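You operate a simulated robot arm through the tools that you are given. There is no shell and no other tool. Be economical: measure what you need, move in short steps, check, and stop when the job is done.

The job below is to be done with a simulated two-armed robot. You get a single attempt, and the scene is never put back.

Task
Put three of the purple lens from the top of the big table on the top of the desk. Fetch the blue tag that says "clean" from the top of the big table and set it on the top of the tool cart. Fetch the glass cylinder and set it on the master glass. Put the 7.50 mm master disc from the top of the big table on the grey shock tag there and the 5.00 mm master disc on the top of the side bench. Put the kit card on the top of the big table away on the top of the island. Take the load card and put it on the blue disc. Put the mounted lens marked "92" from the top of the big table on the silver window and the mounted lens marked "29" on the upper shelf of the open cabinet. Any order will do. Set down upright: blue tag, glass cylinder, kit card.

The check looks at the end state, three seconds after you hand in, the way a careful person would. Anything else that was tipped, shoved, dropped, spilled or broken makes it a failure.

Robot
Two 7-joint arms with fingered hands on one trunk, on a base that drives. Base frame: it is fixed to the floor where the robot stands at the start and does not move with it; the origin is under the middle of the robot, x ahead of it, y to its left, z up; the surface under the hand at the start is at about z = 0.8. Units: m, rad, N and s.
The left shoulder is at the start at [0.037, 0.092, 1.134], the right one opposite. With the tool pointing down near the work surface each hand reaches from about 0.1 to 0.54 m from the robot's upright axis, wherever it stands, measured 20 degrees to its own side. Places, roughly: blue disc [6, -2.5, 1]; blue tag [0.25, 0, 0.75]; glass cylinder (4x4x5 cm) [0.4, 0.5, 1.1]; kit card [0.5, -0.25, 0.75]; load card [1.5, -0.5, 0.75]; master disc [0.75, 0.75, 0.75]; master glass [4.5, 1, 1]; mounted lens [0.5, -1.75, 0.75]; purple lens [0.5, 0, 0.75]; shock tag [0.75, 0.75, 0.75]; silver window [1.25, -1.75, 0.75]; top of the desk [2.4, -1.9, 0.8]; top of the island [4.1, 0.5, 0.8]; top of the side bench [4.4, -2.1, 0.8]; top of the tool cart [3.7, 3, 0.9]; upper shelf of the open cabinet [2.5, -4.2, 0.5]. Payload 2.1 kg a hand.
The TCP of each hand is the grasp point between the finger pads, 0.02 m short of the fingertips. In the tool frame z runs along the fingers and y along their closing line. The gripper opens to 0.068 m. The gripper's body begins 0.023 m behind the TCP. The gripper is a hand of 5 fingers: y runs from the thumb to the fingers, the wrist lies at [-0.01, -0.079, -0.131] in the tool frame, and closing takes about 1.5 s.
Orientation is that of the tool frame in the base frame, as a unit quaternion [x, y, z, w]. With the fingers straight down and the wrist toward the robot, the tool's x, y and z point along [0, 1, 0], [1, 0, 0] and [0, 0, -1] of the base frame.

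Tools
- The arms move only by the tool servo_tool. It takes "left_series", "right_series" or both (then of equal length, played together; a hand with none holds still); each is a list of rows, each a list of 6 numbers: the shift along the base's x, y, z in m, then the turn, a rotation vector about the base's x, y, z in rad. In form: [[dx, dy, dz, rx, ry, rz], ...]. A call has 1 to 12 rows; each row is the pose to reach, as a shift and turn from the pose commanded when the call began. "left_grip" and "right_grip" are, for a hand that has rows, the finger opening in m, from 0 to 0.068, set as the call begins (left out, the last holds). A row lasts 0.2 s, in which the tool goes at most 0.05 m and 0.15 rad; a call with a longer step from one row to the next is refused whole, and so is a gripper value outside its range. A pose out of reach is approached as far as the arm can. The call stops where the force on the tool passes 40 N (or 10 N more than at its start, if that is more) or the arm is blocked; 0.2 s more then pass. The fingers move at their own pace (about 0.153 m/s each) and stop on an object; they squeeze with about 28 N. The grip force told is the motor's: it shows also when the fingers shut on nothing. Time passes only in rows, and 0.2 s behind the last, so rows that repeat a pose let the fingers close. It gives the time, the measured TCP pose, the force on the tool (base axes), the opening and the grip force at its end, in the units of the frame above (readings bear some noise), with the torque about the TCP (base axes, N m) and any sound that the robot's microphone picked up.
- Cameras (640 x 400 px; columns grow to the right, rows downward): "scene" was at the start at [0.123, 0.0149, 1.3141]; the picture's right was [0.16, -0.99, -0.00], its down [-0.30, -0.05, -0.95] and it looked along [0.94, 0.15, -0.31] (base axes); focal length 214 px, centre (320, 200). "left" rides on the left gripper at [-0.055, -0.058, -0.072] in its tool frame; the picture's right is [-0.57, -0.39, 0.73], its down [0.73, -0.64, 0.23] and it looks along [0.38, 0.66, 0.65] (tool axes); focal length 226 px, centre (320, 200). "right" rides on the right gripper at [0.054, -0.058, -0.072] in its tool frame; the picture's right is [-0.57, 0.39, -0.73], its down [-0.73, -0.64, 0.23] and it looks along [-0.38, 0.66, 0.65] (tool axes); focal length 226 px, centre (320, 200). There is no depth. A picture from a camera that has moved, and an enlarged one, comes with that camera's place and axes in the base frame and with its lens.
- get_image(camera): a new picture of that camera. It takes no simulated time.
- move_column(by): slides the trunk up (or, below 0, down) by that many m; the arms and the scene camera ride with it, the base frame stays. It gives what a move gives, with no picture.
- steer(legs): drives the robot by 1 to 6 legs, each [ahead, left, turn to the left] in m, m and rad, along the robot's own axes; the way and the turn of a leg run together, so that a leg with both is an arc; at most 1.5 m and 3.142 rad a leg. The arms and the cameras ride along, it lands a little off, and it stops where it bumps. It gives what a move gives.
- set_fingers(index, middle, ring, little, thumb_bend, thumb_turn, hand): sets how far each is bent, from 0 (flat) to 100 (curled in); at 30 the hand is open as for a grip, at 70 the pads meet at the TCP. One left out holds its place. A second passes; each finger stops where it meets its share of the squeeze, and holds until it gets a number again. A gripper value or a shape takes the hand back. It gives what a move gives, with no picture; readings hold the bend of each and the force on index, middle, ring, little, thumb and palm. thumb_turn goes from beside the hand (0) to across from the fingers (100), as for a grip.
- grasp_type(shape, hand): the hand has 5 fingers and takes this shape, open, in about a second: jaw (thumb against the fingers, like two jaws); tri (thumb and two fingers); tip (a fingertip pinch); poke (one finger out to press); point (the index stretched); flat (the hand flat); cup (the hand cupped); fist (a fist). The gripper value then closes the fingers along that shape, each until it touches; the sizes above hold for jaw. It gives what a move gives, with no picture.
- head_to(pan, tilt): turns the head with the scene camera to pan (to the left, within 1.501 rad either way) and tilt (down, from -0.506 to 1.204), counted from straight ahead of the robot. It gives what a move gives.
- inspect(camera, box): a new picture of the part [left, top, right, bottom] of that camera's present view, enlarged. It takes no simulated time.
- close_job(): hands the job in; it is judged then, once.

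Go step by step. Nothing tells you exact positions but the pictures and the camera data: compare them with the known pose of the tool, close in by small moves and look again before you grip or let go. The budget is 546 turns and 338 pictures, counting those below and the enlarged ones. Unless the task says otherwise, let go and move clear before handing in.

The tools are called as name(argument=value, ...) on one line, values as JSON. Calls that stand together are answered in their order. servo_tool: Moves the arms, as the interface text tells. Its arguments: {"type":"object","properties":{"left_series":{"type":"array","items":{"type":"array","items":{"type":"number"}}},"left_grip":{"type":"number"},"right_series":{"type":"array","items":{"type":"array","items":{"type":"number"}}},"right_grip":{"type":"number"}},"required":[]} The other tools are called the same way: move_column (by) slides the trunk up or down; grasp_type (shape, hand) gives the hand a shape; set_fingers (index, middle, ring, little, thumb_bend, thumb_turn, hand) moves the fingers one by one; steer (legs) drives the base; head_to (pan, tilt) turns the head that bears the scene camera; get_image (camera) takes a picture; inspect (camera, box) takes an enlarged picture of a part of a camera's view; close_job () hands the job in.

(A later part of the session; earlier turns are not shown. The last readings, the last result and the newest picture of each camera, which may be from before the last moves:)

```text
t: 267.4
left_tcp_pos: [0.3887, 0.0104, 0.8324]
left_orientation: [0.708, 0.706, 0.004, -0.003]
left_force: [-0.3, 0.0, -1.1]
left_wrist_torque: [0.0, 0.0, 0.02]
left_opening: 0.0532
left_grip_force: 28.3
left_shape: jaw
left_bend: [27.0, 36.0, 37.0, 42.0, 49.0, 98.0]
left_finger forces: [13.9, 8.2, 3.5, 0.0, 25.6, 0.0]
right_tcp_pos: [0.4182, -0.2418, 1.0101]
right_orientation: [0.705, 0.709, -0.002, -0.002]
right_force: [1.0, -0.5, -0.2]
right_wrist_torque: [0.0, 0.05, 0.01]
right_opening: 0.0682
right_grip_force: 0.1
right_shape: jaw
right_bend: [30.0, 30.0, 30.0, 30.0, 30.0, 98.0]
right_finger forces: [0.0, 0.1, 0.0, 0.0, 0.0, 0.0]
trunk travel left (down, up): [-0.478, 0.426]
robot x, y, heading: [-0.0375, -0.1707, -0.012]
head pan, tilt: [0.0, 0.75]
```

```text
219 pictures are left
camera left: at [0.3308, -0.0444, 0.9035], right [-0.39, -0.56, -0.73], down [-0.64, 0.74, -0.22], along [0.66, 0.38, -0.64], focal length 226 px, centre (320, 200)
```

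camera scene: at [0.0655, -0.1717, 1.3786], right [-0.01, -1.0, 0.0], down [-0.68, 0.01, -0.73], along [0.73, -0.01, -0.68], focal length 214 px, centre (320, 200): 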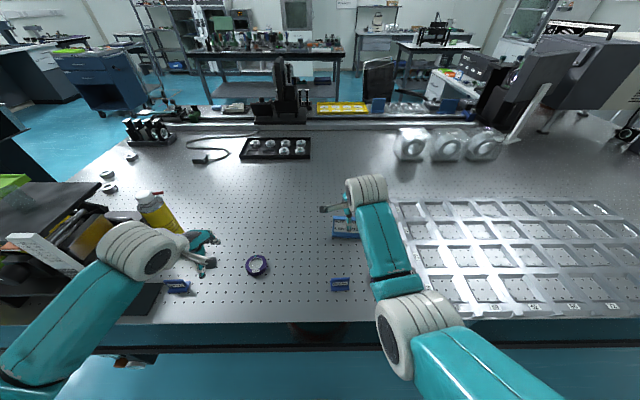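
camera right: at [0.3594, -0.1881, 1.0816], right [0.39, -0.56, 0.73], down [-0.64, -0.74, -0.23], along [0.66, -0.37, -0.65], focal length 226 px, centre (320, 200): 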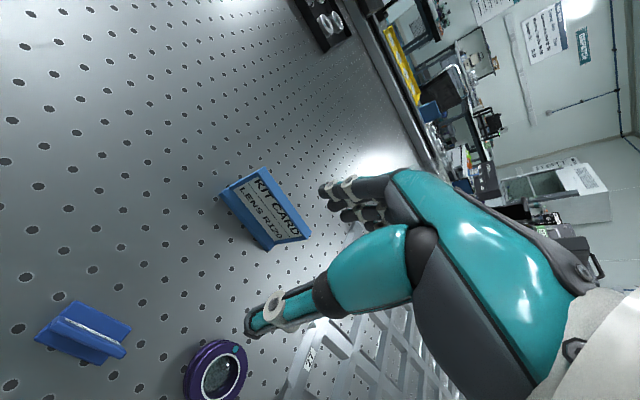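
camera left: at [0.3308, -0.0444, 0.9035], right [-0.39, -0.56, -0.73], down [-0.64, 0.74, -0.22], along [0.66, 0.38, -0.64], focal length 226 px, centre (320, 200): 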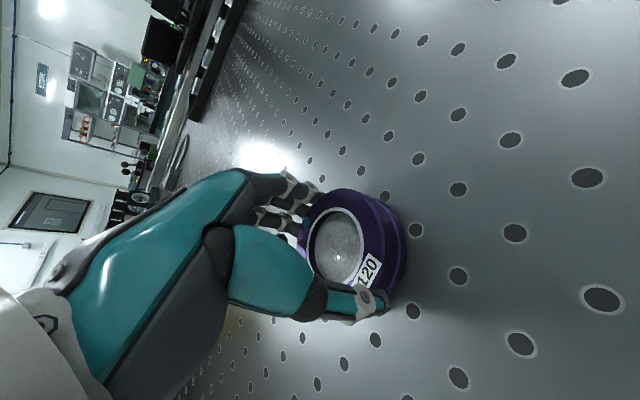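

The grip is shallow; I reopen, lower 1 cm by the trunk, and regrip.

servo_tool(left_series=[[0.002, 0, 0, 0, 0, 0], [0.004, 0, 0, 0, 0, 0], [0.004, 0, 0, 0, 0, 0], [0.004, 0, 0, 0, 0, 0]], left_grip=0.068)

move_column(by=-0.01)

servo_tool(left_series=[[0, 0, 0, 0, 0, 0], [0, 0, 0, 0, 0, 0], [0, 0, 0, 0, 0, 0], [0, 0, 0, 0, 0, 0], [0, 0, 0, 0, 0, 0], [0, 0, 0, 0, 0, 0], [0, 0, 0, 0, 0, 0]], left_grip=0.02)

move_column(by=0.08)

get_image(camera="left")

```text
t: 268.4
left_tcp_pos: [0.3916, 0.0089, 0.8329]
left_orientation: [0.708, 0.707, 0.004, -0.004]
left_force: [-0.6, -0.6, 0.2]
left_wrist_torque: [0.01, -0.02, 0.01]
left_opening: 0.0679
left_grip_force: 0.1
left_shape: jaw
left_bend: [30.0, 30.0, 30.0, 30.0, 30.0, 98.0]
left_finger forces: [0.0, 0.0, 0.0, 0.1, 0.0, 0.1]
right_tcp_pos: [0.419, -0.2415, 1.0095]
right_orientation: [0.705, 0.709, -0.001, -0.001]
right_force: [0.4, 0.4, -1.2]
right_wrist_torque: [-0.01, 0.0, 0.05]
right_opening: 0.0679
right_grip_force: 0.1
right_shape: jaw
right_bend: [30.0, 30.0, 30.0, 30.0, 30.0, 98.0]
right_finger forces: [0.0, 0.1, 0.0, 0.0, 0.0, 0.0]
trunk travel left (down, up): [-0.478, 0.426]
robot x, y, heading: [-0.0411, -0.1736, -0.018]
head pan, tilt: [0.0, 0.75]
```

```text
t: 269.0
left_tcp_pos: [0.3932, 0.0096, 0.822]
left_orientation: [0.707, 0.707, 0.004, -0.005]
left_force: [0.5, -0.5, -0.5]
left_wrist_torque: [0.0, -0.03, 0.05]
left_opening: 0.0679
left_grip_force: 0.1
left_shape: jaw
left_bend: [30.0, 30.0, 30.0, 30.0, 30.0, 98.0]
left_finger forces: [0.2, 0.0, 0.0, 0.1, 0.1, 0.0]
right_tcp_pos: [0.418, -0.2405, 0.9998]
right_orientation: [0.705, 0.709, -0.001, -0.001]
right_force: [-0.3, 0.4, -0.1]
right_wrist_torque: [0.01, 0.02, 0.03]
right_opening: 0.0678
right_grip_force: 0.1
right_shape: jaw
right_bend: [30.0, 30.0, 30.0, 30.0, 30.0, 98.0]
right_finger forces: [0.0, 0.1, 0.0, 0.1, 0.0, 0.0]
trunk travel left (down, up): [-0.468, 0.436]
robot x, y, heading: [-0.0375, -0.1688, -0.013]
head pan, tilt: [0.0, 0.75]
```

```text
t: 270.6
left_tcp_pos: [0.3938, 0.0099, 0.8223]
left_orientation: [0.707, 0.707, 0.003, -0.005]
left_force: [-0.4, -0.2, 0.3]
left_wrist_torque: [-0.02, 0.05, 0.01]
left_opening: 0.0524
left_grip_force: 28.3
left_shape: jaw
left_bend: [27.0, 35.0, 35.0, 43.0, 54.0, 98.0]
left_finger forces: [14.5, 7.6, 3.5, 0.0, 26.1, 0.0]
right_tcp_pos: [0.4179, -0.2418, 1.0014]
right_orientation: [0.705, 0.709, -0.001, -0.001]
right_force: [-1.0, 0.4, 0.0]
right_wrist_torque: [-0.02, -0.05, -0.01]
right_opening: 0.068
right_grip_force: 0.2
right_shape: jaw
right_bend: [30.0, 30.0, 30.0, 30.0, 30.0, 98.0]
right_finger forces: [0.1, 0.1, 0.0, 0.0, 0.1, 0.0]
trunk travel left (down, up): [-0.468, 0.436]
robot x, y, heading: [-0.0357, -0.1687, -0.014]
head pan, tilt: [0.0, 0.75]
```

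```text
t: 271.8
left_tcp_pos: [0.3937, 0.0092, 0.9088]
left_orientation: [0.708, 0.706, 0.008, 0.0]
left_force: [0.5, -0.8, -0.3]
left_wrist_torque: [-0.01, 0.02, -0.03]
left_opening: 0.0523
left_grip_force: 27.8
left_shape: jaw
left_bend: [27.0, 35.0, 35.0, 43.0, 54.0, 98.0]
left_finger forces: [14.6, 7.6, 3.5, 0.0, 25.6, 0.0]
right_tcp_pos: [0.4186, -0.2417, 1.0802]
right_orientation: [0.705, 0.709, -0.001, -0.001]
right_force: [0.1, 0.0, 0.3]
right_wrist_torque: [-0.01, -0.02, 0.01]
right_opening: 0.068
right_grip_force: 0.0
right_shape: jaw
right_bend: [30.0, 30.0, 30.0, 30.0, 30.0, 98.0]
right_finger forces: [0.0, 0.0, 0.0, 0.0, 0.1, 0.0]
trunk travel left (down, up): [-0.548, 0.356]
robot x, y, heading: [-0.0398, -0.1719, -0.013]
head pan, tilt: [0.0, 0.75]
```

```text
218 pictures are left
camera left: at [0.3351, -0.0452, 0.9788], right [-0.38, -0.56, -0.74], down [-0.64, 0.74, -0.23], along [0.67, 0.38, -0.63], focal length 226 px, centre (320, 200)
```

left: 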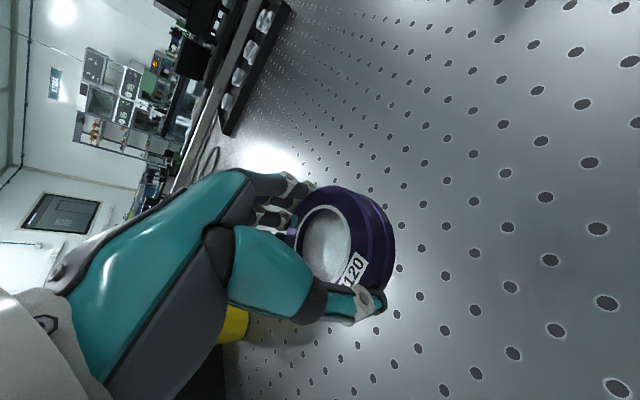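

R120 is held. Now the kit card: I move in, raise the left hand, and tilt the right hand to match the leaning card.

steer(legs=[[0.055, 0, 0.013]])

servo_tool(left_series=[[0, 0, 0.04, 0, 0, 0], [-0.02, 0, 0.08, 0, 0, 0], [-0.04, 0, 0.12, 0, 0, 0], [-0.06, 0, 0.15, 0, 0, 0], [-0.06, 0, 0.17, 0, 0, 0]], right_series=[[0.015, -0.005, 0, 0, 0.1, 0], [0.03, -0.01, 0, 0, 0.2, 0], [0.045, -0.015, 0, 0, 0.3, 0], [0.06, -0.02, 0, 0, 0.4, 0], [0.075, -0.026, 0, 0, 0.45, 0]])

get_image(camera="right")

get_image(camera="scene")

```text
t: 272.8
left_tcp_pos: [0.4484, 0.0156, 0.9083]
left_orientation: [0.703, 0.711, 0.008, 0.0]
left_force: [0.4, 0.0, -2.3]
left_wrist_torque: [0.03, 0.01, -0.03]
left_opening: 0.0524
left_grip_force: 28.2
left_shape: jaw
left_bend: [27.0, 35.0, 35.0, 43.0, 54.0, 98.0]
left_finger forces: [14.6, 7.5, 3.3, 0.0, 25.7, 0.0]
right_tcp_pos: [0.4748, -0.2361, 1.0803]
right_orientation: [0.701, 0.714, -0.001, -0.001]
right_force: [0.1, -0.5, -0.7]
right_wrist_torque: [0.02, 0.0, 0.02]
right_opening: 0.0679
right_grip_force: 0.1
right_shape: jaw
right_bend: [30.0, 30.0, 30.0, 30.0, 30.0, 98.0]
right_finger forces: [0.0, 0.0, 0.0, 0.0, 0.0, 0.1]
trunk travel left (down, up): [-0.548, 0.356]
robot x, y, heading: [0.0205, -0.1698, -0.005]
head pan, tilt: [0.0, 0.75]
```

```text
t: 273.9
left_tcp_pos: [0.3853, 0.0153, 1.0786]
left_orientation: [0.702, 0.712, 0.008, 0.0]
left_force: [0.4, -0.6, -1.5]
left_wrist_torque: [0.03, 0.0, -0.03]
left_opening: 0.0519
left_grip_force: 28.0
left_shape: jaw
left_bend: [27.0, 35.0, 35.0, 43.0, 55.0, 98.0]
left_finger forces: [14.4, 7.5, 3.8, 0.0, 25.2, 0.1]
right_tcp_pos: [0.4717, -0.2646, 1.0915]
right_orientation: [0.683, 0.696, -0.156, -0.158]
right_force: [-0.2, 0.0, -0.4]
right_wrist_torque: [0.01, 0.02, 0.01]
right_opening: 0.0679
right_grip_force: 0.0
right_shape: jaw
right_bend: [30.0, 30.0, 30.0, 30.0, 30.0, 98.0]
right_finger forces: [0.0, 0.1, 0.0, 0.0, 0.0, 0.1]
right hand out of reach, approached as far as the arm can: row 3, 4, 5
trunk travel left (down, up): [-0.548, 0.356]
robot x, y, heading: [0.015, -0.1692, 0.003]
head pan, tilt: [0.0, 0.75]
```

```text
217 pictures are left
camera right: at [0.4485, -0.2121, 1.1814], right [0.67, -0.56, 0.48], down [-0.66, -0.74, 0.06], along [0.33, -0.36, -0.87], focal length 226 px, centre (320, 200)
```

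right: 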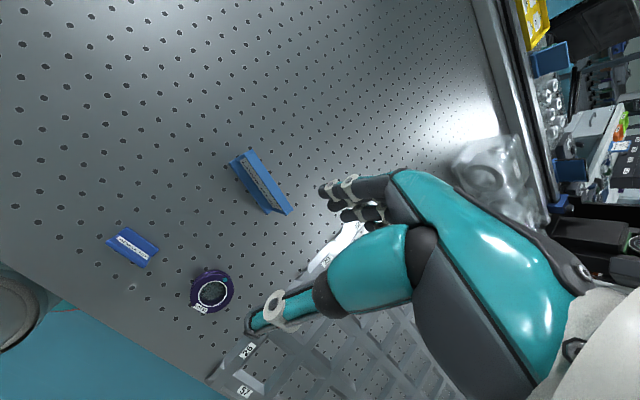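

```text
216 pictures are left
camera scene: at [0.1161, -0.1708, 1.4488], right [0.0, -1.0, 0.0], down [-0.68, 0.0, -0.73], along [0.73, 0.0, -0.68], focal length 214 px, centre (320, 200)
```

scene: 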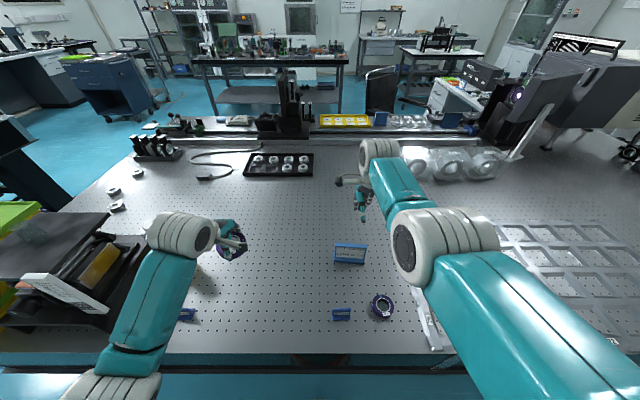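

inspect(camera="scene", box=[320, 230, 380, 275])

inspect(camera="right", box=[210, 135, 310, 225])

```text
8.89 times, centred on (350, 252) of scene
camera zoom: at [0.1161, -0.1708, 1.4488], right [0.0, -1.0, 0.0], down [-0.68, 0.0, -0.73], along [0.73, 0.0, -0.68], focal length 1906 px, centre (53, -267)
```

zoom: 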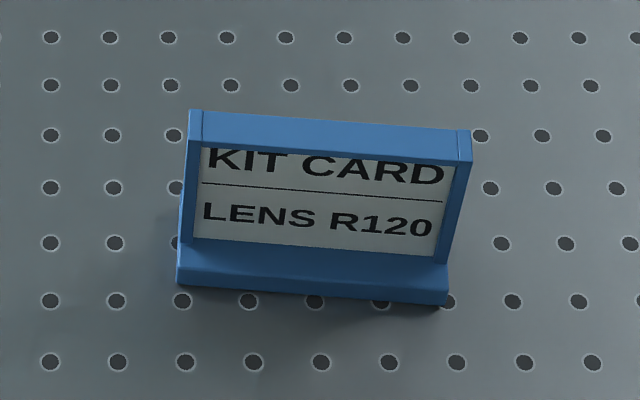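

```text
4.44 times, centred on (260, 180) of right
camera zoom: at [0.4485, -0.2121, 1.1814], right [0.67, -0.56, 0.48], down [-0.66, -0.74, 0.06], along [0.33, -0.36, -0.87], focal length 1005 px, centre (587, 289)
```

zoom: 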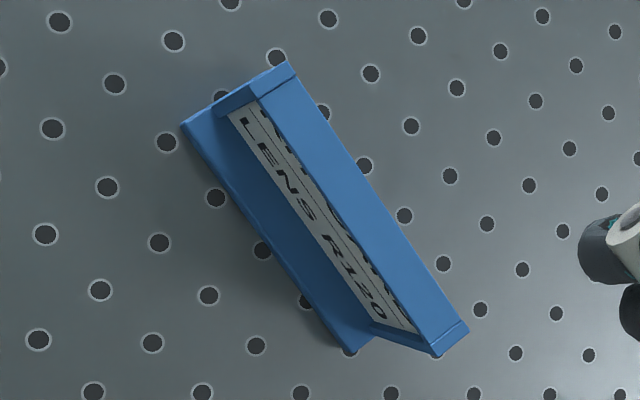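

The card's panel is actually vertical, 14 mm thick, top z≈0.872, centre (0.521, −0.271), yawed −0.08. I undo the tilt and move above it.

servo_tool(right_series=[[0, 0, 0, 0, -0.11, 0], [0, 0, 0, 0, -0.22, 0], [0, 0, 0, 0, -0.33, 0], [0, 0, 0, 0, -0.445, 0]])

servo_tool(right_series=[[0.01, -0.002, -0.03, 0, 0, -0.04], [0.02, -0.004, -0.05, 0, 0, -0.084]])

steer(legs=[[0.02, 0, 0]])

move_column(by=-0.12)

get_image(camera="right")

```text
t: 274.9
left_tcp_pos: [0.3868, 0.0152, 1.0784]
left_orientation: [0.702, 0.712, 0.009, 0.0]
left_force: [-1.0, -0.2, -0.9]
left_wrist_torque: [-0.04, -0.02, 0.0]
left_opening: 0.0519
left_grip_force: 27.8
left_shape: jaw
left_bend: [27.0, 35.0, 35.0, 43.0, 55.0, 98.0]
left_finger forces: [14.1, 7.6, 3.8, 0.1, 25.3, 0.0]
right_tcp_pos: [0.4719, -0.2647, 1.0911]
right_orientation: [0.701, 0.713, -0.002, -0.002]
right_force: [0.4, -0.3, 0.2]
right_wrist_torque: [-0.04, 0.0, -0.03]
right_opening: 0.0679
right_grip_force: 0.1
right_shape: jaw
right_bend: [30.0, 30.0, 30.0, 30.0, 30.0, 98.0]
right_finger forces: [0.0, 0.1, 0.0, 0.1, 0.1, 0.0]
trunk travel left (down, up): [-0.548, 0.356]
robot x, y, heading: [0.0192, -0.1707, 0.005]
head pan, tilt: [0.0, 0.75]
```

```text
t: 275.6
left_tcp_pos: [0.3876, 0.0159, 1.0786]
left_orientation: [0.703, 0.711, 0.008, 0.001]
left_force: [-0.8, 0.3, -0.9]
left_wrist_torque: [-0.01, 0.0, -0.01]
left_opening: 0.0518
left_grip_force: 28.0
left_shape: jaw
left_bend: [27.0, 35.0, 35.0, 43.0, 55.0, 98.0]
left_finger forces: [14.3, 7.6, 3.7, 0.0, 25.2, 0.0]
right_tcp_pos: [0.4923, -0.2677, 1.0398]
right_orientation: [0.731, 0.683, -0.002, -0.003]
right_force: [0.3, 1.3, -1.4]
right_wrist_torque: [-0.03, 0.01, -0.05]
right_opening: 0.068
right_grip_force: 0.1
right_shape: jaw
right_bend: [30.0, 30.0, 30.0, 30.0, 30.0, 98.0]
right_finger forces: [0.0, 0.0, 0.1, 0.0, 0.1, 0.1]
trunk travel left (down, up): [-0.548, 0.356]
robot x, y, heading: [0.0173, -0.1709, 0.002]
head pan, tilt: [0.0, 0.75]
```

```text
t: 276.3
left_tcp_pos: [0.4093, 0.0159, 1.0779]
left_orientation: [0.703, 0.711, 0.008, -0.001]
left_force: [0.4, -0.1, -1.1]
left_wrist_torque: [0.02, -0.02, 0.01]
left_opening: 0.0519
left_grip_force: 28.0
left_shape: jaw
left_bend: [27.0, 35.0, 35.0, 43.0, 55.0, 98.0]
left_finger forces: [14.3, 7.6, 3.7, 0.1, 25.3, 0.0]
right_tcp_pos: [0.5132, -0.2667, 1.04]
right_orientation: [0.731, 0.683, -0.003, -0.003]
right_force: [0.9, -0.2, 0.4]
right_wrist_torque: [0.01, -0.04, -0.01]
right_opening: 0.0679
right_grip_force: 0.1
right_shape: jaw
right_bend: [30.0, 30.0, 30.0, 30.0, 30.0, 98.0]
right_finger forces: [0.1, 0.0, 0.0, 0.1, 0.0, 0.0]
trunk travel left (down, up): [-0.548, 0.356]
robot x, y, heading: [0.0343, -0.174, 0.003]
head pan, tilt: [0.0, 0.75]
```

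```text
t: 277.8
left_tcp_pos: [0.4075, 0.015, 0.9585]
left_orientation: [0.703, 0.711, 0.008, 0.0]
left_force: [-0.4, 0.4, -2.1]
left_wrist_torque: [0.03, 0.01, 0.0]
left_opening: 0.052
left_grip_force: 28.1
left_shape: jaw
left_bend: [27.0, 35.0, 35.0, 43.0, 55.0, 98.0]
left_finger forces: [14.2, 7.7, 3.7, 0.0, 25.2, 0.0]
right_tcp_pos: [0.5123, -0.2682, 0.9196]
right_orientation: [0.73, 0.683, -0.002, -0.003]
right_force: [-0.2, -0.3, 0.1]
right_wrist_torque: [0.02, -0.02, -0.01]
right_opening: 0.0678
right_grip_force: 0.1
right_shape: jaw
right_bend: [30.0, 30.0, 30.0, 30.0, 30.0, 98.0]
right_finger forces: [0.0, 0.1, 0.1, 0.0, 0.0, 0.0]
trunk travel left (down, up): [-0.428, 0.476]
robot x, y, heading: [0.0398, -0.1696, 0.001]
head pan, tilt: [0.0, 0.75]
```

```text
213 pictures are left
camera right: at [0.4581, -0.2103, 0.9923], right [0.35, -0.59, 0.72], down [-0.69, -0.69, -0.23], along [0.63, -0.42, -0.65], focal length 226 px, centre (320, 200)
```

right: 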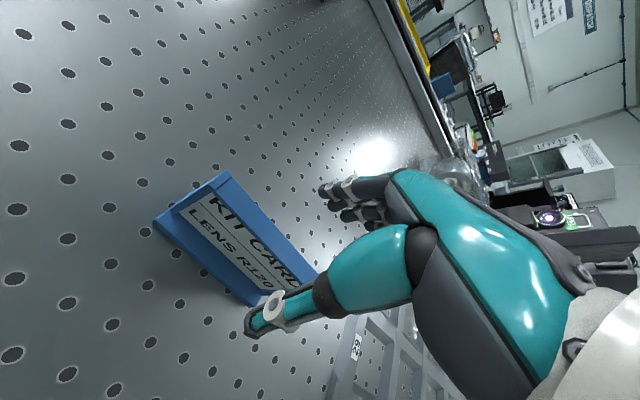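

servo_tool(right_series=[[0.005, -0.002, 0, 0, 0, 0], [0.009, -0.003, 0, 0, 0, 0]])

move_column(by=-0.045)

get_image(camera="right")

```text
t: 278.4
left_tcp_pos: [0.4071, 0.0166, 0.9585]
left_orientation: [0.703, 0.711, 0.009, 0.0]
left_force: [0.0, 0.5, 0.7]
left_wrist_torque: [0.01, 0.0, -0.01]
left_opening: 0.0522
left_grip_force: 28.2
left_shape: jaw
left_bend: [27.0, 35.0, 35.0, 43.0, 55.0, 98.0]
left_finger forces: [14.3, 7.5, 3.7, 0.0, 25.2, 0.0]
right_tcp_pos: [0.5225, -0.27, 0.9214]
right_orientation: [0.73, 0.683, -0.003, -0.004]
right_force: [0.2, -0.2, 0.2]
right_wrist_torque: [-0.03, 0.03, -0.01]
right_opening: 0.0677
right_grip_force: 0.0
right_shape: jaw
right_bend: [30.0, 30.0, 30.0, 30.0, 30.0, 98.0]
right_finger forces: [0.0, 0.0, 0.0, 0.0, 0.0, 0.0]
trunk travel left (down, up): [-0.428, 0.476]
robot x, y, heading: [0.0378, -0.1692, 0.005]
head pan, tilt: [0.0, 0.75]
```

```text
t: 279.3
left_tcp_pos: [0.4079, 0.0161, 0.9126]
left_orientation: [0.704, 0.711, 0.008, 0.0]
left_force: [-0.6, -0.5, -0.8]
left_wrist_torque: [-0.03, -0.02, 0.0]
left_opening: 0.0521
left_grip_force: 28.1
left_shape: jaw
left_bend: [27.0, 35.0, 35.0, 43.0, 55.0, 98.0]
left_finger forces: [14.2, 7.6, 3.7, 0.1, 25.2, 0.0]
right_tcp_pos: [0.5213, -0.2701, 0.8758]
right_orientation: [0.73, 0.683, -0.002, -0.003]
right_force: [-1.1, 0.5, 0.1]
right_wrist_torque: [0.01, -0.02, 0.01]
right_opening: 0.0678
right_grip_force: 0.0
right_shape: jaw
right_bend: [30.0, 30.0, 30.0, 30.0, 30.0, 98.0]
right_finger forces: [0.0, 0.0, 0.0, 0.0, 0.0, 0.0]
trunk travel left (down, up): [-0.383, 0.521]
robot x, y, heading: [0.0353, -0.1676, -0.003]
head pan, tilt: [0.0, 0.75]
```

```text
212 pictures are left
camera right: at [0.4671, -0.2134, 0.9473], right [0.35, -0.59, 0.72], down [-0.69, -0.69, -0.23], along [0.63, -0.42, -0.65], focal length 226 px, centre (320, 200)
```

right: 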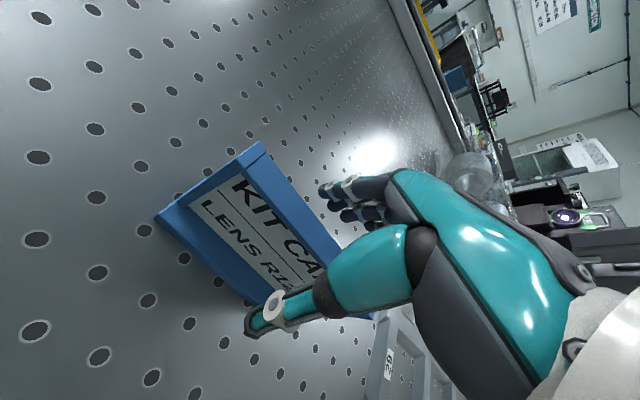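

move_column(by=-0.025)

servo_tool(right_series=[[0, 0, 0, 0, 0, 0], [0, 0, 0, 0, 0, 0], [0, 0, 0, 0, 0, 0], [0, 0, 0, 0, 0, 0], [0, 0, 0, 0, 0, 0], [0, 0, 0, 0, 0, 0], [0, 0, 0, 0, 0, 0], [0, 0, 0, 0, 0, 0]], right_grip=0.0)

get_image(camera="right")

```text
t: 280.0
left_tcp_pos: [0.408, 0.0171, 0.8876]
left_orientation: [0.703, 0.712, 0.008, 0.0]
left_force: [0.5, -0.4, -0.6]
left_wrist_torque: [0.0, 0.0, -0.04]
left_opening: 0.0521
left_grip_force: 27.6
left_shape: jaw
left_bend: [27.0, 35.0, 35.0, 43.0, 55.0, 98.0]
left_finger forces: [14.2, 7.6, 3.7, 0.0, 25.2, 0.1]
right_tcp_pos: [0.5215, -0.2711, 0.8499]
right_orientation: [0.73, 0.683, -0.002, -0.004]
right_force: [0.8, -0.4, -0.2]
right_wrist_torque: [0.02, -0.01, 0.0]
right_opening: 0.0679
right_grip_force: 0.1
right_shape: jaw
right_bend: [30.0, 30.0, 30.0, 30.0, 30.0, 98.0]
right_finger forces: [0.1, 0.1, 0.1, 0.1, 0.0, 0.0]
trunk travel left (down, up): [-0.358, 0.546]
robot x, y, heading: [0.0365, -0.17, 0.001]
head pan, tilt: [0.0, 0.75]
```

```text
t: 281.8
left_tcp_pos: [0.4068, 0.0151, 0.8888]
left_orientation: [0.703, 0.711, 0.009, 0.0]
left_force: [-0.4, -0.1, -0.5]
left_wrist_torque: [-0.01, -0.01, 0.0]
left_opening: 0.052
left_grip_force: 28.1
left_shape: jaw
left_bend: [27.0, 35.0, 35.0, 43.0, 55.0, 98.0]
left_finger forces: [14.2, 7.6, 3.7, 0.0, 25.1, 0.0]
right_tcp_pos: [0.5216, -0.2704, 0.8499]
right_orientation: [0.73, 0.683, -0.003, -0.003]
right_force: [0.6, 0.1, -0.1]
right_wrist_torque: [0.05, 0.0, 0.01]
right_opening: 0.0001
right_grip_force: 28.1
right_shape: jaw
right_bend: [70.0, 71.0, 70.0, 70.0, 74.0, 94.0]
right_finger forces: [20.4, 0.7, 0.0, 0.0, 21.2, 0.0]
trunk travel left (down, up): [-0.358, 0.546]
robot x, y, heading: [0.0379, -0.1713, 0.001]
head pan, tilt: [0.0, 0.75]
```

```text
211 pictures are left
camera right: at [0.4672, -0.2134, 0.9221], right [0.35, -0.59, 0.72], down [-0.69, -0.69, -0.23], along [0.63, -0.42, -0.65], focal length 226 px, centre (320, 200)
```

right: 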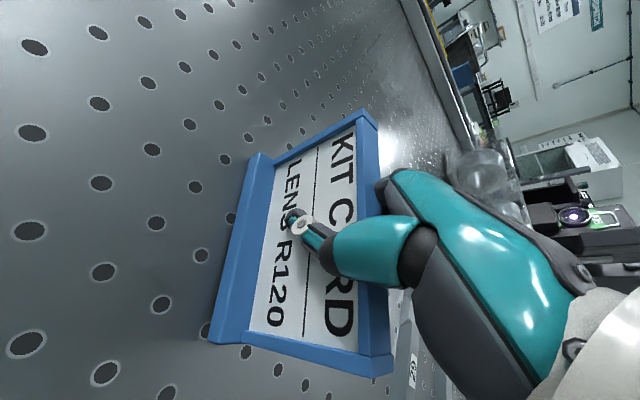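

inspect(camera="scene", box=[280, 180, 460, 330])

```text
2.67 times, centred on (370, 255) of scene
camera zoom: at [0.1543, -0.1706, 1.2579], right [0.0, -1.0, 0.0], down [-0.68, 0.0, -0.73], along [0.73, 0.0, -0.68], focal length 572 px, centre (187, 53)
```

zoom: 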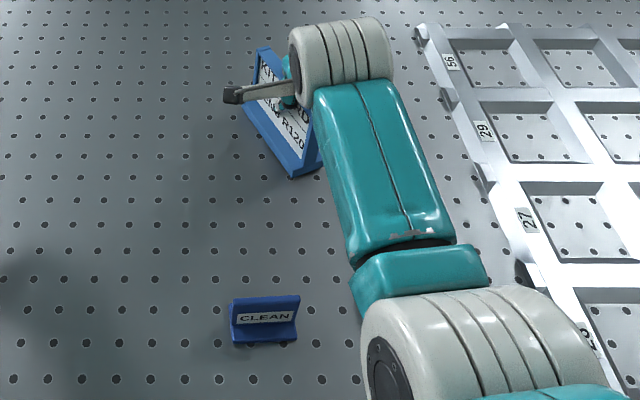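

The card yawed in the grip but is pinched. I lift gently to see whether it is held upright.

move_column(by=0.06)

get_image(camera="right")

inspect(camera="scene", box=[280, 180, 460, 330])

```text
t: 282.8
left_tcp_pos: [0.4082, 0.0148, 0.9475]
left_orientation: [0.703, 0.711, 0.009, -0.001]
left_force: [0.1, -0.2, -1.3]
left_wrist_torque: [-0.01, 0.0, 0.01]
left_opening: 0.0518
left_grip_force: 28.4
left_shape: jaw
left_bend: [27.0, 35.0, 35.0, 43.0, 55.0, 98.0]
left_finger forces: [14.2, 7.7, 3.7, 0.0, 25.3, 0.0]
right_tcp_pos: [0.5215, -0.2707, 0.9107]
right_orientation: [0.73, 0.683, -0.003, -0.004]
right_force: [0.4, 0.1, -0.9]
right_wrist_torque: [0.0, 0.0, 0.01]
right_opening: 0.0002
right_grip_force: 28.4
right_shape: jaw
right_bend: [70.0, 71.0, 70.0, 70.0, 74.0, 94.0]
right_finger forces: [20.4, 0.5, 0.0, 0.1, 21.2, 0.0]
trunk travel left (down, up): [-0.418, 0.486]
robot x, y, heading: [0.0391, -0.1698, 0.004]
head pan, tilt: [0.0, 0.75]
```

```text
209 pictures are left
camera right: at [0.4672, -0.2133, 0.982], right [0.35, -0.59, 0.72], down [-0.69, -0.69, -0.22], along [0.63, -0.42, -0.65], focal length 226 px, centre (320, 200)
```

right: 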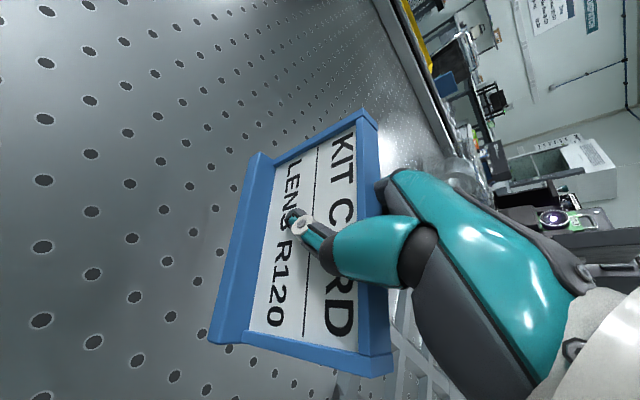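

```text
2.67 times, centred on (370, 255) of scene
camera zoom: at [0.1473, -0.1706, 1.3183], right [0.0, -1.0, 0.0], down [-0.68, 0.0, -0.73], along [0.73, 0.0, -0.68], focal length 572 px, centre (187, 53)
```

zoom: 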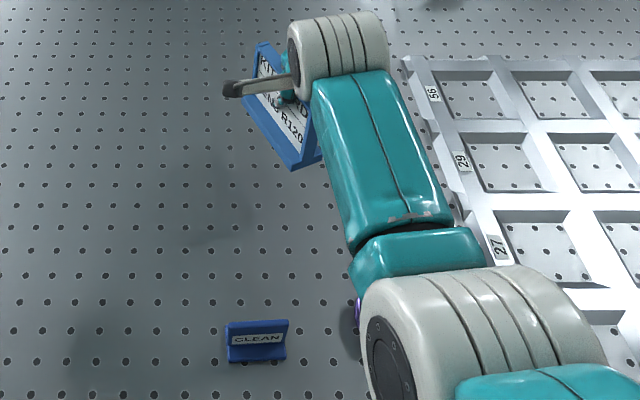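

The card is held firmly and upright. I raise, retract the right hand, and drive around to the desk.

move_column(by=0.15)

servo_tool(right_series=[[-0.03, 0, 0.03, 0, 0, 0], [-0.06, 0, 0.06, 0, 0, 0], [-0.09, 0, 0.09, 0, 0, 0], [-0.12, -0.01, 0.12, 0, 0, 0], [-0.14, -0.02, 0.15, 0, 0, 0], [-0.15, -0.03, 0.18, 0, 0, 0]])

steer(legs=[[-0.38, 0, 0], [0, -1.35, 0], [0, -1.35, 0], [1.4, 0, 0], [1.4, 0, 0], [0.5, -0.02, 1.57]])

get_image(camera="scene")

```text
t: 284.6
left_tcp_pos: [0.4081, 0.0153, 1.0984]
left_orientation: [0.703, 0.711, 0.008, 0.0]
left_force: [0.2, 0.8, -1.6]
left_wrist_torque: [0.01, 0.0, 0.0]
left_opening: 0.0517
left_grip_force: 28.3
left_shape: jaw
left_bend: [27.0, 35.0, 35.0, 43.0, 55.0, 98.0]
left_finger forces: [14.2, 7.6, 3.7, 0.0, 25.2, 0.0]
right_tcp_pos: [0.5228, -0.2714, 1.06]
right_orientation: [0.73, 0.684, -0.003, -0.003]
right_force: [-0.3, 0.1, -0.6]
right_wrist_torque: [0.02, 0.0, -0.01]
right_opening: 0.0001
right_grip_force: 28.2
right_shape: jaw
right_bend: [70.0, 71.0, 70.0, 70.0, 74.0, 93.0]
right_finger forces: [20.5, 0.6, 0.1, 0.0, 21.2, 0.0]
trunk travel left (down, up): [-0.568, 0.336]
robot x, y, heading: [0.0371, -0.1674, 0.001]
head pan, tilt: [0.0, 0.75]
```

```text
t: 286.0
left_tcp_pos: [0.4088, 0.0155, 1.0982]
left_orientation: [0.702, 0.712, 0.01, -0.001]
left_force: [0.0, 0.2, -0.8]
left_wrist_torque: [0.02, 0.04, 0.0]
left_opening: 0.0518
left_grip_force: 28.3
left_shape: jaw
left_bend: [27.0, 35.0, 35.0, 43.0, 55.0, 98.0]
left_finger forces: [14.2, 7.7, 3.7, 0.0, 25.2, 0.0]
right_tcp_pos: [0.3938, -0.3037, 1.2185]
right_orientation: [0.73, 0.683, -0.001, -0.003]
right_force: [0.6, -0.7, -0.4]
right_wrist_torque: [-0.02, 0.02, 0.0]
right_opening: 0.0
right_grip_force: 27.4
right_shape: jaw
right_bend: [70.0, 71.0, 70.0, 70.0, 76.0, 92.0]
right_finger forces: [22.6, 0.2, 0.0, 0.0, 22.8, 0.1]
right hand out of reach, approached as far as the arm can: row 6
trunk travel left (down, up): [-0.568, 0.336]
robot x, y, heading: [0.0361, -0.1694, -0.001]
head pan, tilt: [0.0, 0.75]
```

```text
t: 318.1
left_tcp_pos: [2.6223, -2.2284, 1.097]
left_orientation: [0.007, 1.0, 0.006, -0.006]
left_force: [-0.1, 0.8, -0.4]
left_wrist_torque: [-0.01, 0.01, 0.0]
left_opening: 0.0513
left_grip_force: 28.2
left_shape: jaw
left_bend: [27.0, 35.0, 35.0, 43.0, 55.0, 98.0]
left_finger forces: [14.1, 7.5, 3.7, 0.0, 24.8, 0.1]
right_tcp_pos: [2.9416, -2.2501, 1.2203]
right_orientation: [0.046, 0.999, -0.003, -0.001]
right_force: [-0.3, 0.6, -0.7]
right_wrist_torque: [0.01, -0.01, 0.0]
right_opening: 0.0
right_grip_force: 27.8
right_shape: jaw
right_bend: [70.0, 71.0, 70.0, 70.0, 76.0, 92.0]
right_finger forces: [22.4, 0.0, 0.0, 0.0, 22.5, 0.0]
trunk travel left (down, up): [-0.568, 0.336]
robot x, y, heading: [2.8023, -2.5997, 1.544]
head pan, tilt: [0.0, 0.75]
cut short: leg 6
```

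```text
207 pictures are left
camera scene: at [2.8001, -2.5033, 1.4689], right [1.0, -0.03, 0.0], down [-0.02, -0.68, -0.73], along [0.02, 0.73, -0.68], focal length 214 px, centre (320, 200)
```

scene: 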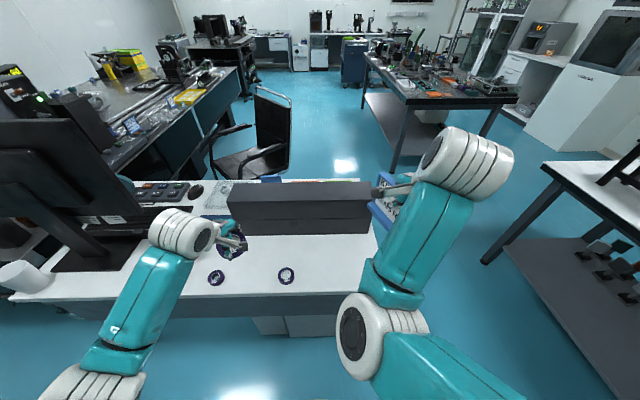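

I place R120 between the other two, at about (2.575, −2.14).

servo_tool(left_series=[[-0.015, 0.03, 0, 0, 0, 0], [-0.03, 0.06, 0, 0, 0, 0], [-0.046, 0.09, 0, 0, 0, 0]])

move_column(by=-0.25)

get_image(camera="scene")

get_image(camera="left")

```text
t: 318.9
left_tcp_pos: [2.5769, -2.1375, 1.0986]
left_orientation: [0.008, 1.0, 0.006, -0.007]
left_force: [0.6, 0.3, -0.9]
left_wrist_torque: [0.0, 0.0, 0.05]
left_opening: 0.0515
left_grip_force: 27.8
left_shape: jaw
left_bend: [27.0, 35.0, 35.0, 43.0, 55.0, 98.0]
left_finger forces: [13.9, 7.6, 3.8, 0.0, 24.8, 0.0]
right_tcp_pos: [2.9419, -2.2511, 1.2197]
right_orientation: [0.045, 0.999, -0.003, 0.0]
right_force: [0.1, 0.2, -0.4]
right_wrist_torque: [-0.01, 0.02, 0.01]
right_opening: 0.0001
right_grip_force: 28.0
right_shape: jaw
right_bend: [70.0, 71.0, 70.0, 70.0, 76.0, 92.0]
right_finger forces: [22.7, 0.2, 0.0, 0.0, 22.7, 0.0]
trunk travel left (down, up): [-0.568, 0.336]
robot x, y, heading: [2.7959, -2.6037, 1.55]
head pan, tilt: [0.0, 0.75]
```

```text
t: 321.5
left_tcp_pos: [2.5777, -2.138, 0.8478]
left_orientation: [0.007, 1.0, 0.006, -0.006]
left_force: [0.3, -0.3, -1.0]
left_wrist_torque: [-0.02, -0.01, 0.0]
left_opening: 0.0516
left_grip_force: 27.9
left_shape: jaw
left_bend: [27.0, 35.0, 35.0, 43.0, 55.0, 98.0]
left_finger forces: [13.9, 7.6, 3.8, 0.0, 24.7, 0.0]
right_tcp_pos: [2.9429, -2.2427, 0.9444]
right_orientation: [0.046, 0.998, -0.036, 0.002]
right_force: [-0.3, -0.3, -1.7]
right_wrist_torque: [0.02, 0.02, -0.03]
right_opening: 0.0
right_grip_force: 27.9
right_shape: jaw
right_bend: [70.0, 71.0, 70.0, 70.0, 76.0, 92.0]
right_finger forces: [22.7, 0.1, 0.0, 0.1, 22.8, 0.0]
trunk travel left (down, up): [-0.318, 0.586]
robot x, y, heading: [2.8037, -2.6036, 1.541]
head pan, tilt: [0.0, 0.75]
```

```text
206 pictures are left
camera scene: at [2.8007, -2.479, 1.2177], right [1.0, -0.03, 0.0], down [-0.02, -0.68, -0.73], along [0.02, 0.73, -0.68], focal length 214 px, centre (320, 200)
```

scene: 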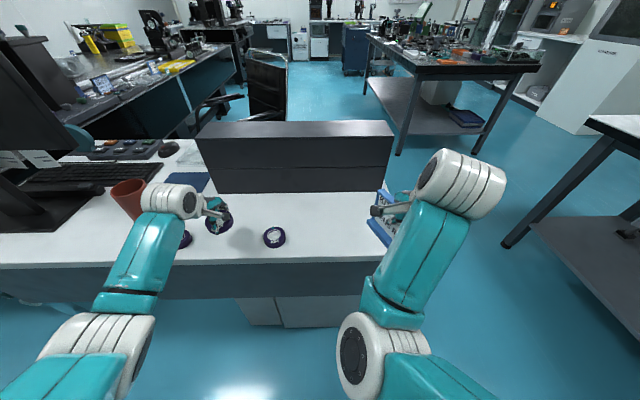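

```text
205 pictures are left
camera left: at [2.632, -2.198, 0.9185], right [0.55, -0.39, -0.74], down [-0.74, -0.63, -0.23], along [-0.38, 0.68, -0.63], focal length 226 px, centre (320, 200)
```

left: 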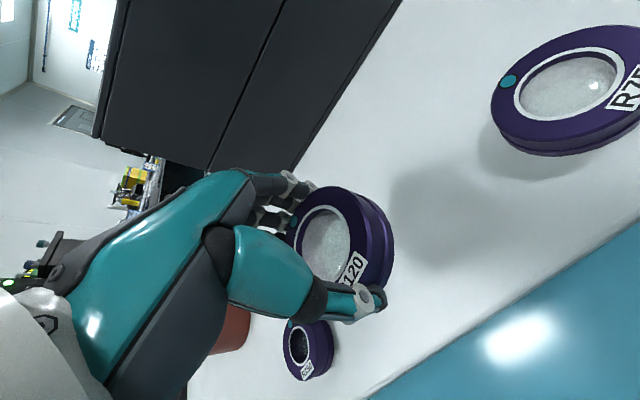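

move_column(by=-0.055)

move_column(by=-0.008)

get_image(camera="left")

```text
t: 322.4
left_tcp_pos: [2.578, -2.1379, 0.7919]
left_orientation: [0.006, 1.0, 0.006, -0.006]
left_force: [-0.3, -0.1, -0.7]
left_wrist_torque: [0.01, 0.05, 0.03]
left_opening: 0.0513
left_grip_force: 27.9
left_shape: jaw
left_bend: [27.0, 35.0, 35.0, 43.0, 55.0, 98.0]
left_finger forces: [14.0, 7.6, 3.8, 0.0, 24.8, 0.0]
right_tcp_pos: [2.9422, -2.2402, 0.8815]
right_orientation: [0.046, 0.998, -0.046, 0.002]
right_force: [0.8, -0.1, -0.6]
right_wrist_torque: [0.0, -0.01, -0.01]
right_opening: 0.0
right_grip_force: 28.6
right_shape: jaw
right_bend: [70.0, 71.0, 70.0, 70.0, 76.0, 92.0]
right_finger forces: [22.7, 0.0, 0.0, 0.0, 22.8, 0.0]
trunk travel left (down, up): [-0.263, 0.641]
robot x, y, heading: [2.8011, -2.602, 1.549]
head pan, tilt: [0.0, 0.75]
```

```text
t: 323.0
left_tcp_pos: [2.5772, -2.1378, 0.7848]
left_orientation: [0.007, 1.0, 0.006, -0.006]
left_force: [0.0, 0.3, -0.2]
left_wrist_torque: [0.0, -0.02, -0.01]
left_opening: 0.0515
left_grip_force: 28.1
left_shape: jaw
left_bend: [27.0, 35.0, 35.0, 43.0, 55.0, 98.0]
left_finger forces: [13.8, 7.5, 3.9, 0.0, 24.6, 0.0]
right_tcp_pos: [2.9427, -2.2394, 0.8725]
right_orientation: [0.047, 0.998, -0.045, 0.002]
right_force: [0.2, -0.4, -1.2]
right_wrist_torque: [-0.01, 0.0, 0.0]
right_opening: 0.0
right_grip_force: 28.0
right_shape: jaw
right_bend: [70.0, 71.0, 70.0, 70.0, 76.0, 92.0]
right_finger forces: [22.7, 0.1, 0.1, 0.0, 22.7, 0.1]
trunk travel left (down, up): [-0.255, 0.649]
robot x, y, heading: [2.8019, -2.6025, 1.543]
head pan, tilt: [0.0, 0.75]
```

```text
204 pictures are left
camera left: at [2.632, -2.198, 0.8554], right [0.55, -0.39, -0.74], down [-0.74, -0.63, -0.23], along [-0.38, 0.68, -0.63], focal length 226 px, centre (320, 200)
```

left: 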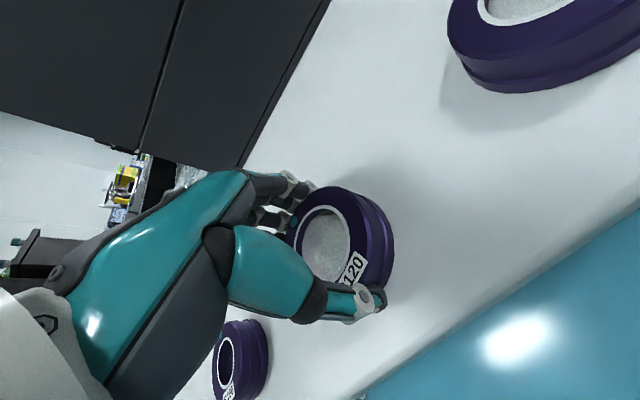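

move_column(by=-0.004)

move_column(by=-0.003)

```text
t: 323.5
left_tcp_pos: [2.5766, -2.1374, 0.7824]
left_orientation: [0.007, 1.0, 0.007, -0.006]
left_force: [-0.8, 0.4, 8.3]
left_wrist_torque: [-0.14, 0.01, -0.02]
left_opening: 0.0512
left_grip_force: 27.7
left_shape: jaw
left_bend: [27.0, 35.0, 35.0, 43.0, 55.0, 98.0]
left_finger forces: [14.4, 7.8, 4.2, 0.0, 25.3, 0.0]
right_tcp_pos: [2.9426, -2.2389, 0.8677]
right_orientation: [0.047, 0.998, -0.045, 0.002]
right_force: [0.5, -0.9, -1.4]
right_wrist_torque: [0.0, -0.01, 0.01]
right_opening: 0.0
right_grip_force: 28.0
right_shape: jaw
right_bend: [70.0, 71.0, 70.0, 70.0, 76.0, 92.0]
right_finger forces: [22.7, 0.1, 0.0, 0.1, 22.8, 0.1]
trunk travel left (down, up): [-0.251, 0.653]
robot x, y, heading: [2.8015, -2.6006, 1.546]
head pan, tilt: [0.0, 0.75]
```

```text
t: 324.1
left_tcp_pos: [2.5784, -2.1381, 0.7799]
left_orientation: [0.007, 1.0, 0.008, -0.006]
left_force: [-1.0, 0.9, 25.0]
left_wrist_torque: [-0.07, 0.01, 0.0]
left_opening: 0.0503
left_grip_force: 28.2
left_shape: jaw
left_bend: [26.0, 34.0, 35.0, 43.0, 55.0, 98.0]
left_finger forces: [15.4, 8.6, 4.5, 0.0, 25.5, 0.0]
right_tcp_pos: [2.9436, -2.2399, 0.8672]
right_orientation: [0.047, 0.998, -0.044, 0.002]
right_force: [-0.2, 0.3, -0.8]
right_wrist_torque: [-0.05, -0.02, 0.01]
right_opening: 0.0002
right_grip_force: 28.1
right_shape: jaw
right_bend: [70.0, 71.0, 70.0, 70.0, 76.0, 92.0]
right_finger forces: [22.8, 0.2, 0.1, 0.1, 22.8, 0.1]
trunk travel left (down, up): [-0.248, 0.656]
robot x, y, heading: [2.7963, -2.6046, 1.545]
head pan, tilt: [0.0, 0.75]
```

Contact; I release R120 and rise.

servo_tool(left_series=[[0, 0, 0.001, 0, 0, 0], [0, 0, 0.001, 0, 0, 0], [0, 0, 0.001, 0, 0, 0], [0, 0, 0.001, 0, 0, 0], [0, 0, 0.001, 0, 0, 0]], left_grip=0.067)

move_column(by=0.3)

get_image(camera="scene")

```text
t: 325.3
left_tcp_pos: [2.5772, -2.139, 0.7784]
left_orientation: [0.006, 1.0, 0.006, -0.006]
left_force: [0.1, -1.9, 5.9]
left_wrist_torque: [0.15, 0.06, 0.0]
left_opening: 0.0653
left_grip_force: 0.0
left_shape: jaw
left_bend: [29.0, 31.0, 30.0, 30.0, 31.0, 98.0]
left_finger forces: [0.8, 4.9, 0.1, 0.0, 0.5, 0.0]
right_tcp_pos: [2.9432, -2.2396, 0.867]
right_orientation: [0.047, 0.998, -0.045, 0.002]
right_force: [-0.5, 0.2, -0.8]
right_wrist_torque: [-0.02, -0.01, 0.02]
right_opening: 0.0
right_grip_force: 27.3
right_shape: jaw
right_bend: [70.0, 71.0, 70.0, 70.0, 76.0, 92.0]
right_finger forces: [22.8, 0.0, 0.1, 0.0, 22.9, 0.0]
trunk travel left (down, up): [-0.248, 0.656]
robot x, y, heading: [2.7985, -2.6049, 1.543]
head pan, tilt: [0.0, 0.75]
```

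```text
t: 328.3
left_tcp_pos: [2.5769, -2.1388, 1.0794]
left_orientation: [0.007, 1.0, 0.006, -0.006]
left_force: [-0.4, -0.3, 0.9]
left_wrist_torque: [-0.05, -0.02, -0.02]
left_opening: 0.0671
left_grip_force: 0.0
left_shape: jaw
left_bend: [30.0, 30.0, 30.0, 30.0, 30.0, 98.0]
left_finger forces: [0.0, 0.0, 0.0, 0.0, 0.0, 0.0]
right_tcp_pos: [2.9419, -2.238, 1.1658]
right_orientation: [0.047, 0.998, -0.045, 0.002]
right_force: [0.7, -0.3, -0.8]
right_wrist_torque: [-0.01, 0.0, 0.0]
right_opening: 0.0
right_grip_force: 28.4
right_shape: jaw
right_bend: [70.0, 71.0, 70.0, 70.0, 76.0, 92.0]
right_finger forces: [22.9, 0.1, 0.0, 0.1, 22.9, 0.1]
trunk travel left (down, up): [-0.548, 0.356]
robot x, y, heading: [2.8023, -2.6026, 1.549]
head pan, tilt: [0.0, 0.75]
```

```text
203 pictures are left
camera scene: at [2.8002, -2.5024, 1.4488], right [1.0, -0.03, 0.0], down [-0.02, -0.68, -0.73], along [0.02, 0.73, -0.68], focal length 214 px, centre (320, 200)
```

scene: 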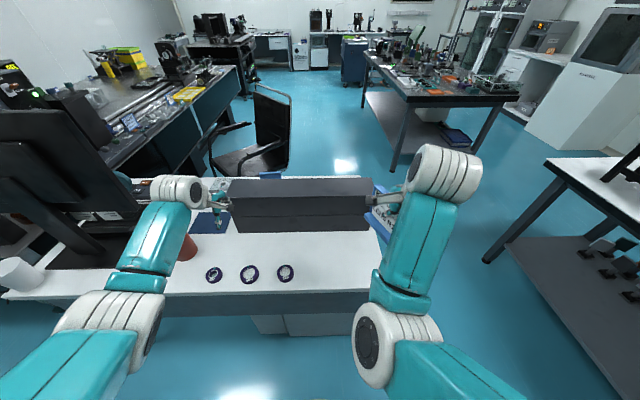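

All three lenses are on the desk. Now to the island with the kit card: I go around the desk's right side and up the aisle.

steer(legs=[[-0.15, 0, 0.025], [0, -0.68, 0], [1.3, 0, 0]])

head_to(pan=-0.3, tilt=0.5)

get_image(camera="scene")

```text
t: 339.1
left_tcp_pos: [3.2243, -0.9972, 1.0794]
left_orientation: [-0.012, 1.0, 0.005, -0.006]
left_force: [0.5, 0.1, 0.4]
left_wrist_torque: [0.02, 0.04, 0.01]
left_opening: 0.0669
left_grip_force: 0.0
left_shape: jaw
left_bend: [30.0, 30.0, 30.0, 30.0, 30.0, 98.0]
left_finger forces: [0.0, 0.0, 0.1, 0.0, 0.0, 0.0]
right_tcp_pos: [3.5919, -1.0848, 1.1647]
right_orientation: [0.028, 0.999, -0.045, 0.003]
right_force: [0.3, -0.2, -1.1]
right_wrist_torque: [0.03, -0.02, 0.02]
right_opening: 0.0
right_grip_force: 28.1
right_shape: jaw
right_bend: [70.0, 71.0, 70.0, 70.0, 76.0, 92.0]
right_finger forces: [22.9, 0.1, 0.0, 0.0, 23.1, 0.0]
trunk travel left (down, up): [-0.548, 0.356]
robot x, y, heading: [3.4658, -1.4522, 1.582]
head pan, tilt: [0.0, 0.75]
```

```text
t: 339.9
left_tcp_pos: [3.2228, -0.9972, 1.0787]
left_orientation: [-0.011, 1.0, 0.006, -0.006]
left_force: [0.1, -1.1, -0.2]
left_wrist_torque: [-0.04, -0.02, 0.0]
left_opening: 0.067
left_grip_force: 0.0
left_shape: jaw
left_bend: [30.0, 30.0, 30.0, 30.0, 30.0, 98.0]
left_finger forces: [0.1, 0.0, 0.1, 0.0, 0.1, 0.1]
right_tcp_pos: [3.592, -1.0826, 1.1658]
right_orientation: [0.029, 0.999, -0.045, 0.003]
right_force: [-0.6, -0.1, -0.1]
right_wrist_torque: [-0.04, 0.01, -0.02]
right_opening: 0.0001
right_grip_force: 28.4
right_shape: jaw
right_bend: [70.0, 71.0, 70.0, 70.0, 76.0, 92.0]
right_finger forces: [22.9, 0.1, 0.0, 0.1, 23.0, 0.0]
trunk travel left (down, up): [-0.548, 0.356]
robot x, y, heading: [3.4627, -1.4499, 1.584]
head pan, tilt: [-0.3, 0.499]
```

```text
202 pictures are left
camera scene: at [3.4862, -1.3484, 1.4707], right [0.96, -0.28, 0.0], down [-0.14, -0.46, -0.88], along [0.25, 0.84, -0.48], focal length 214 px, centre (320, 200)
```

scene: 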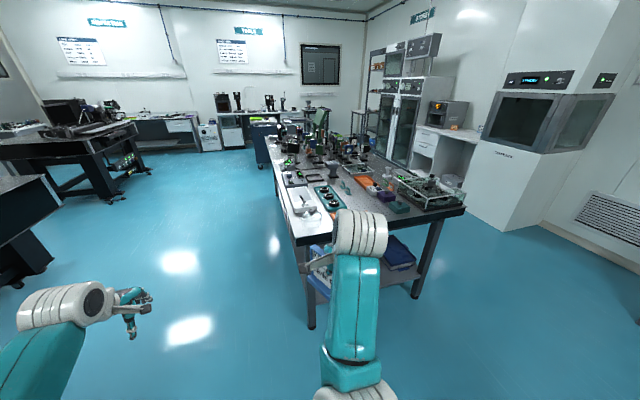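

inspect(camera="scene", box=[260, 100, 480, 250])

```text
2.67 times, centred on (370, 175) of scene
camera zoom: at [3.4862, -1.3484, 1.4707], right [0.96, -0.28, 0.0], down [-0.14, -0.46, -0.88], along [0.25, 0.84, -0.48], focal length 572 px, centre (187, 267)
```

zoom: 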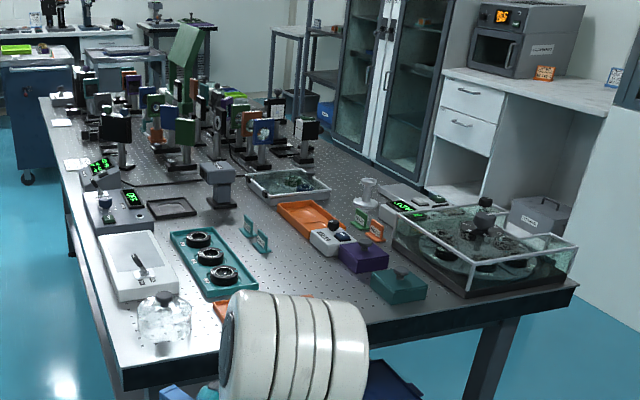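

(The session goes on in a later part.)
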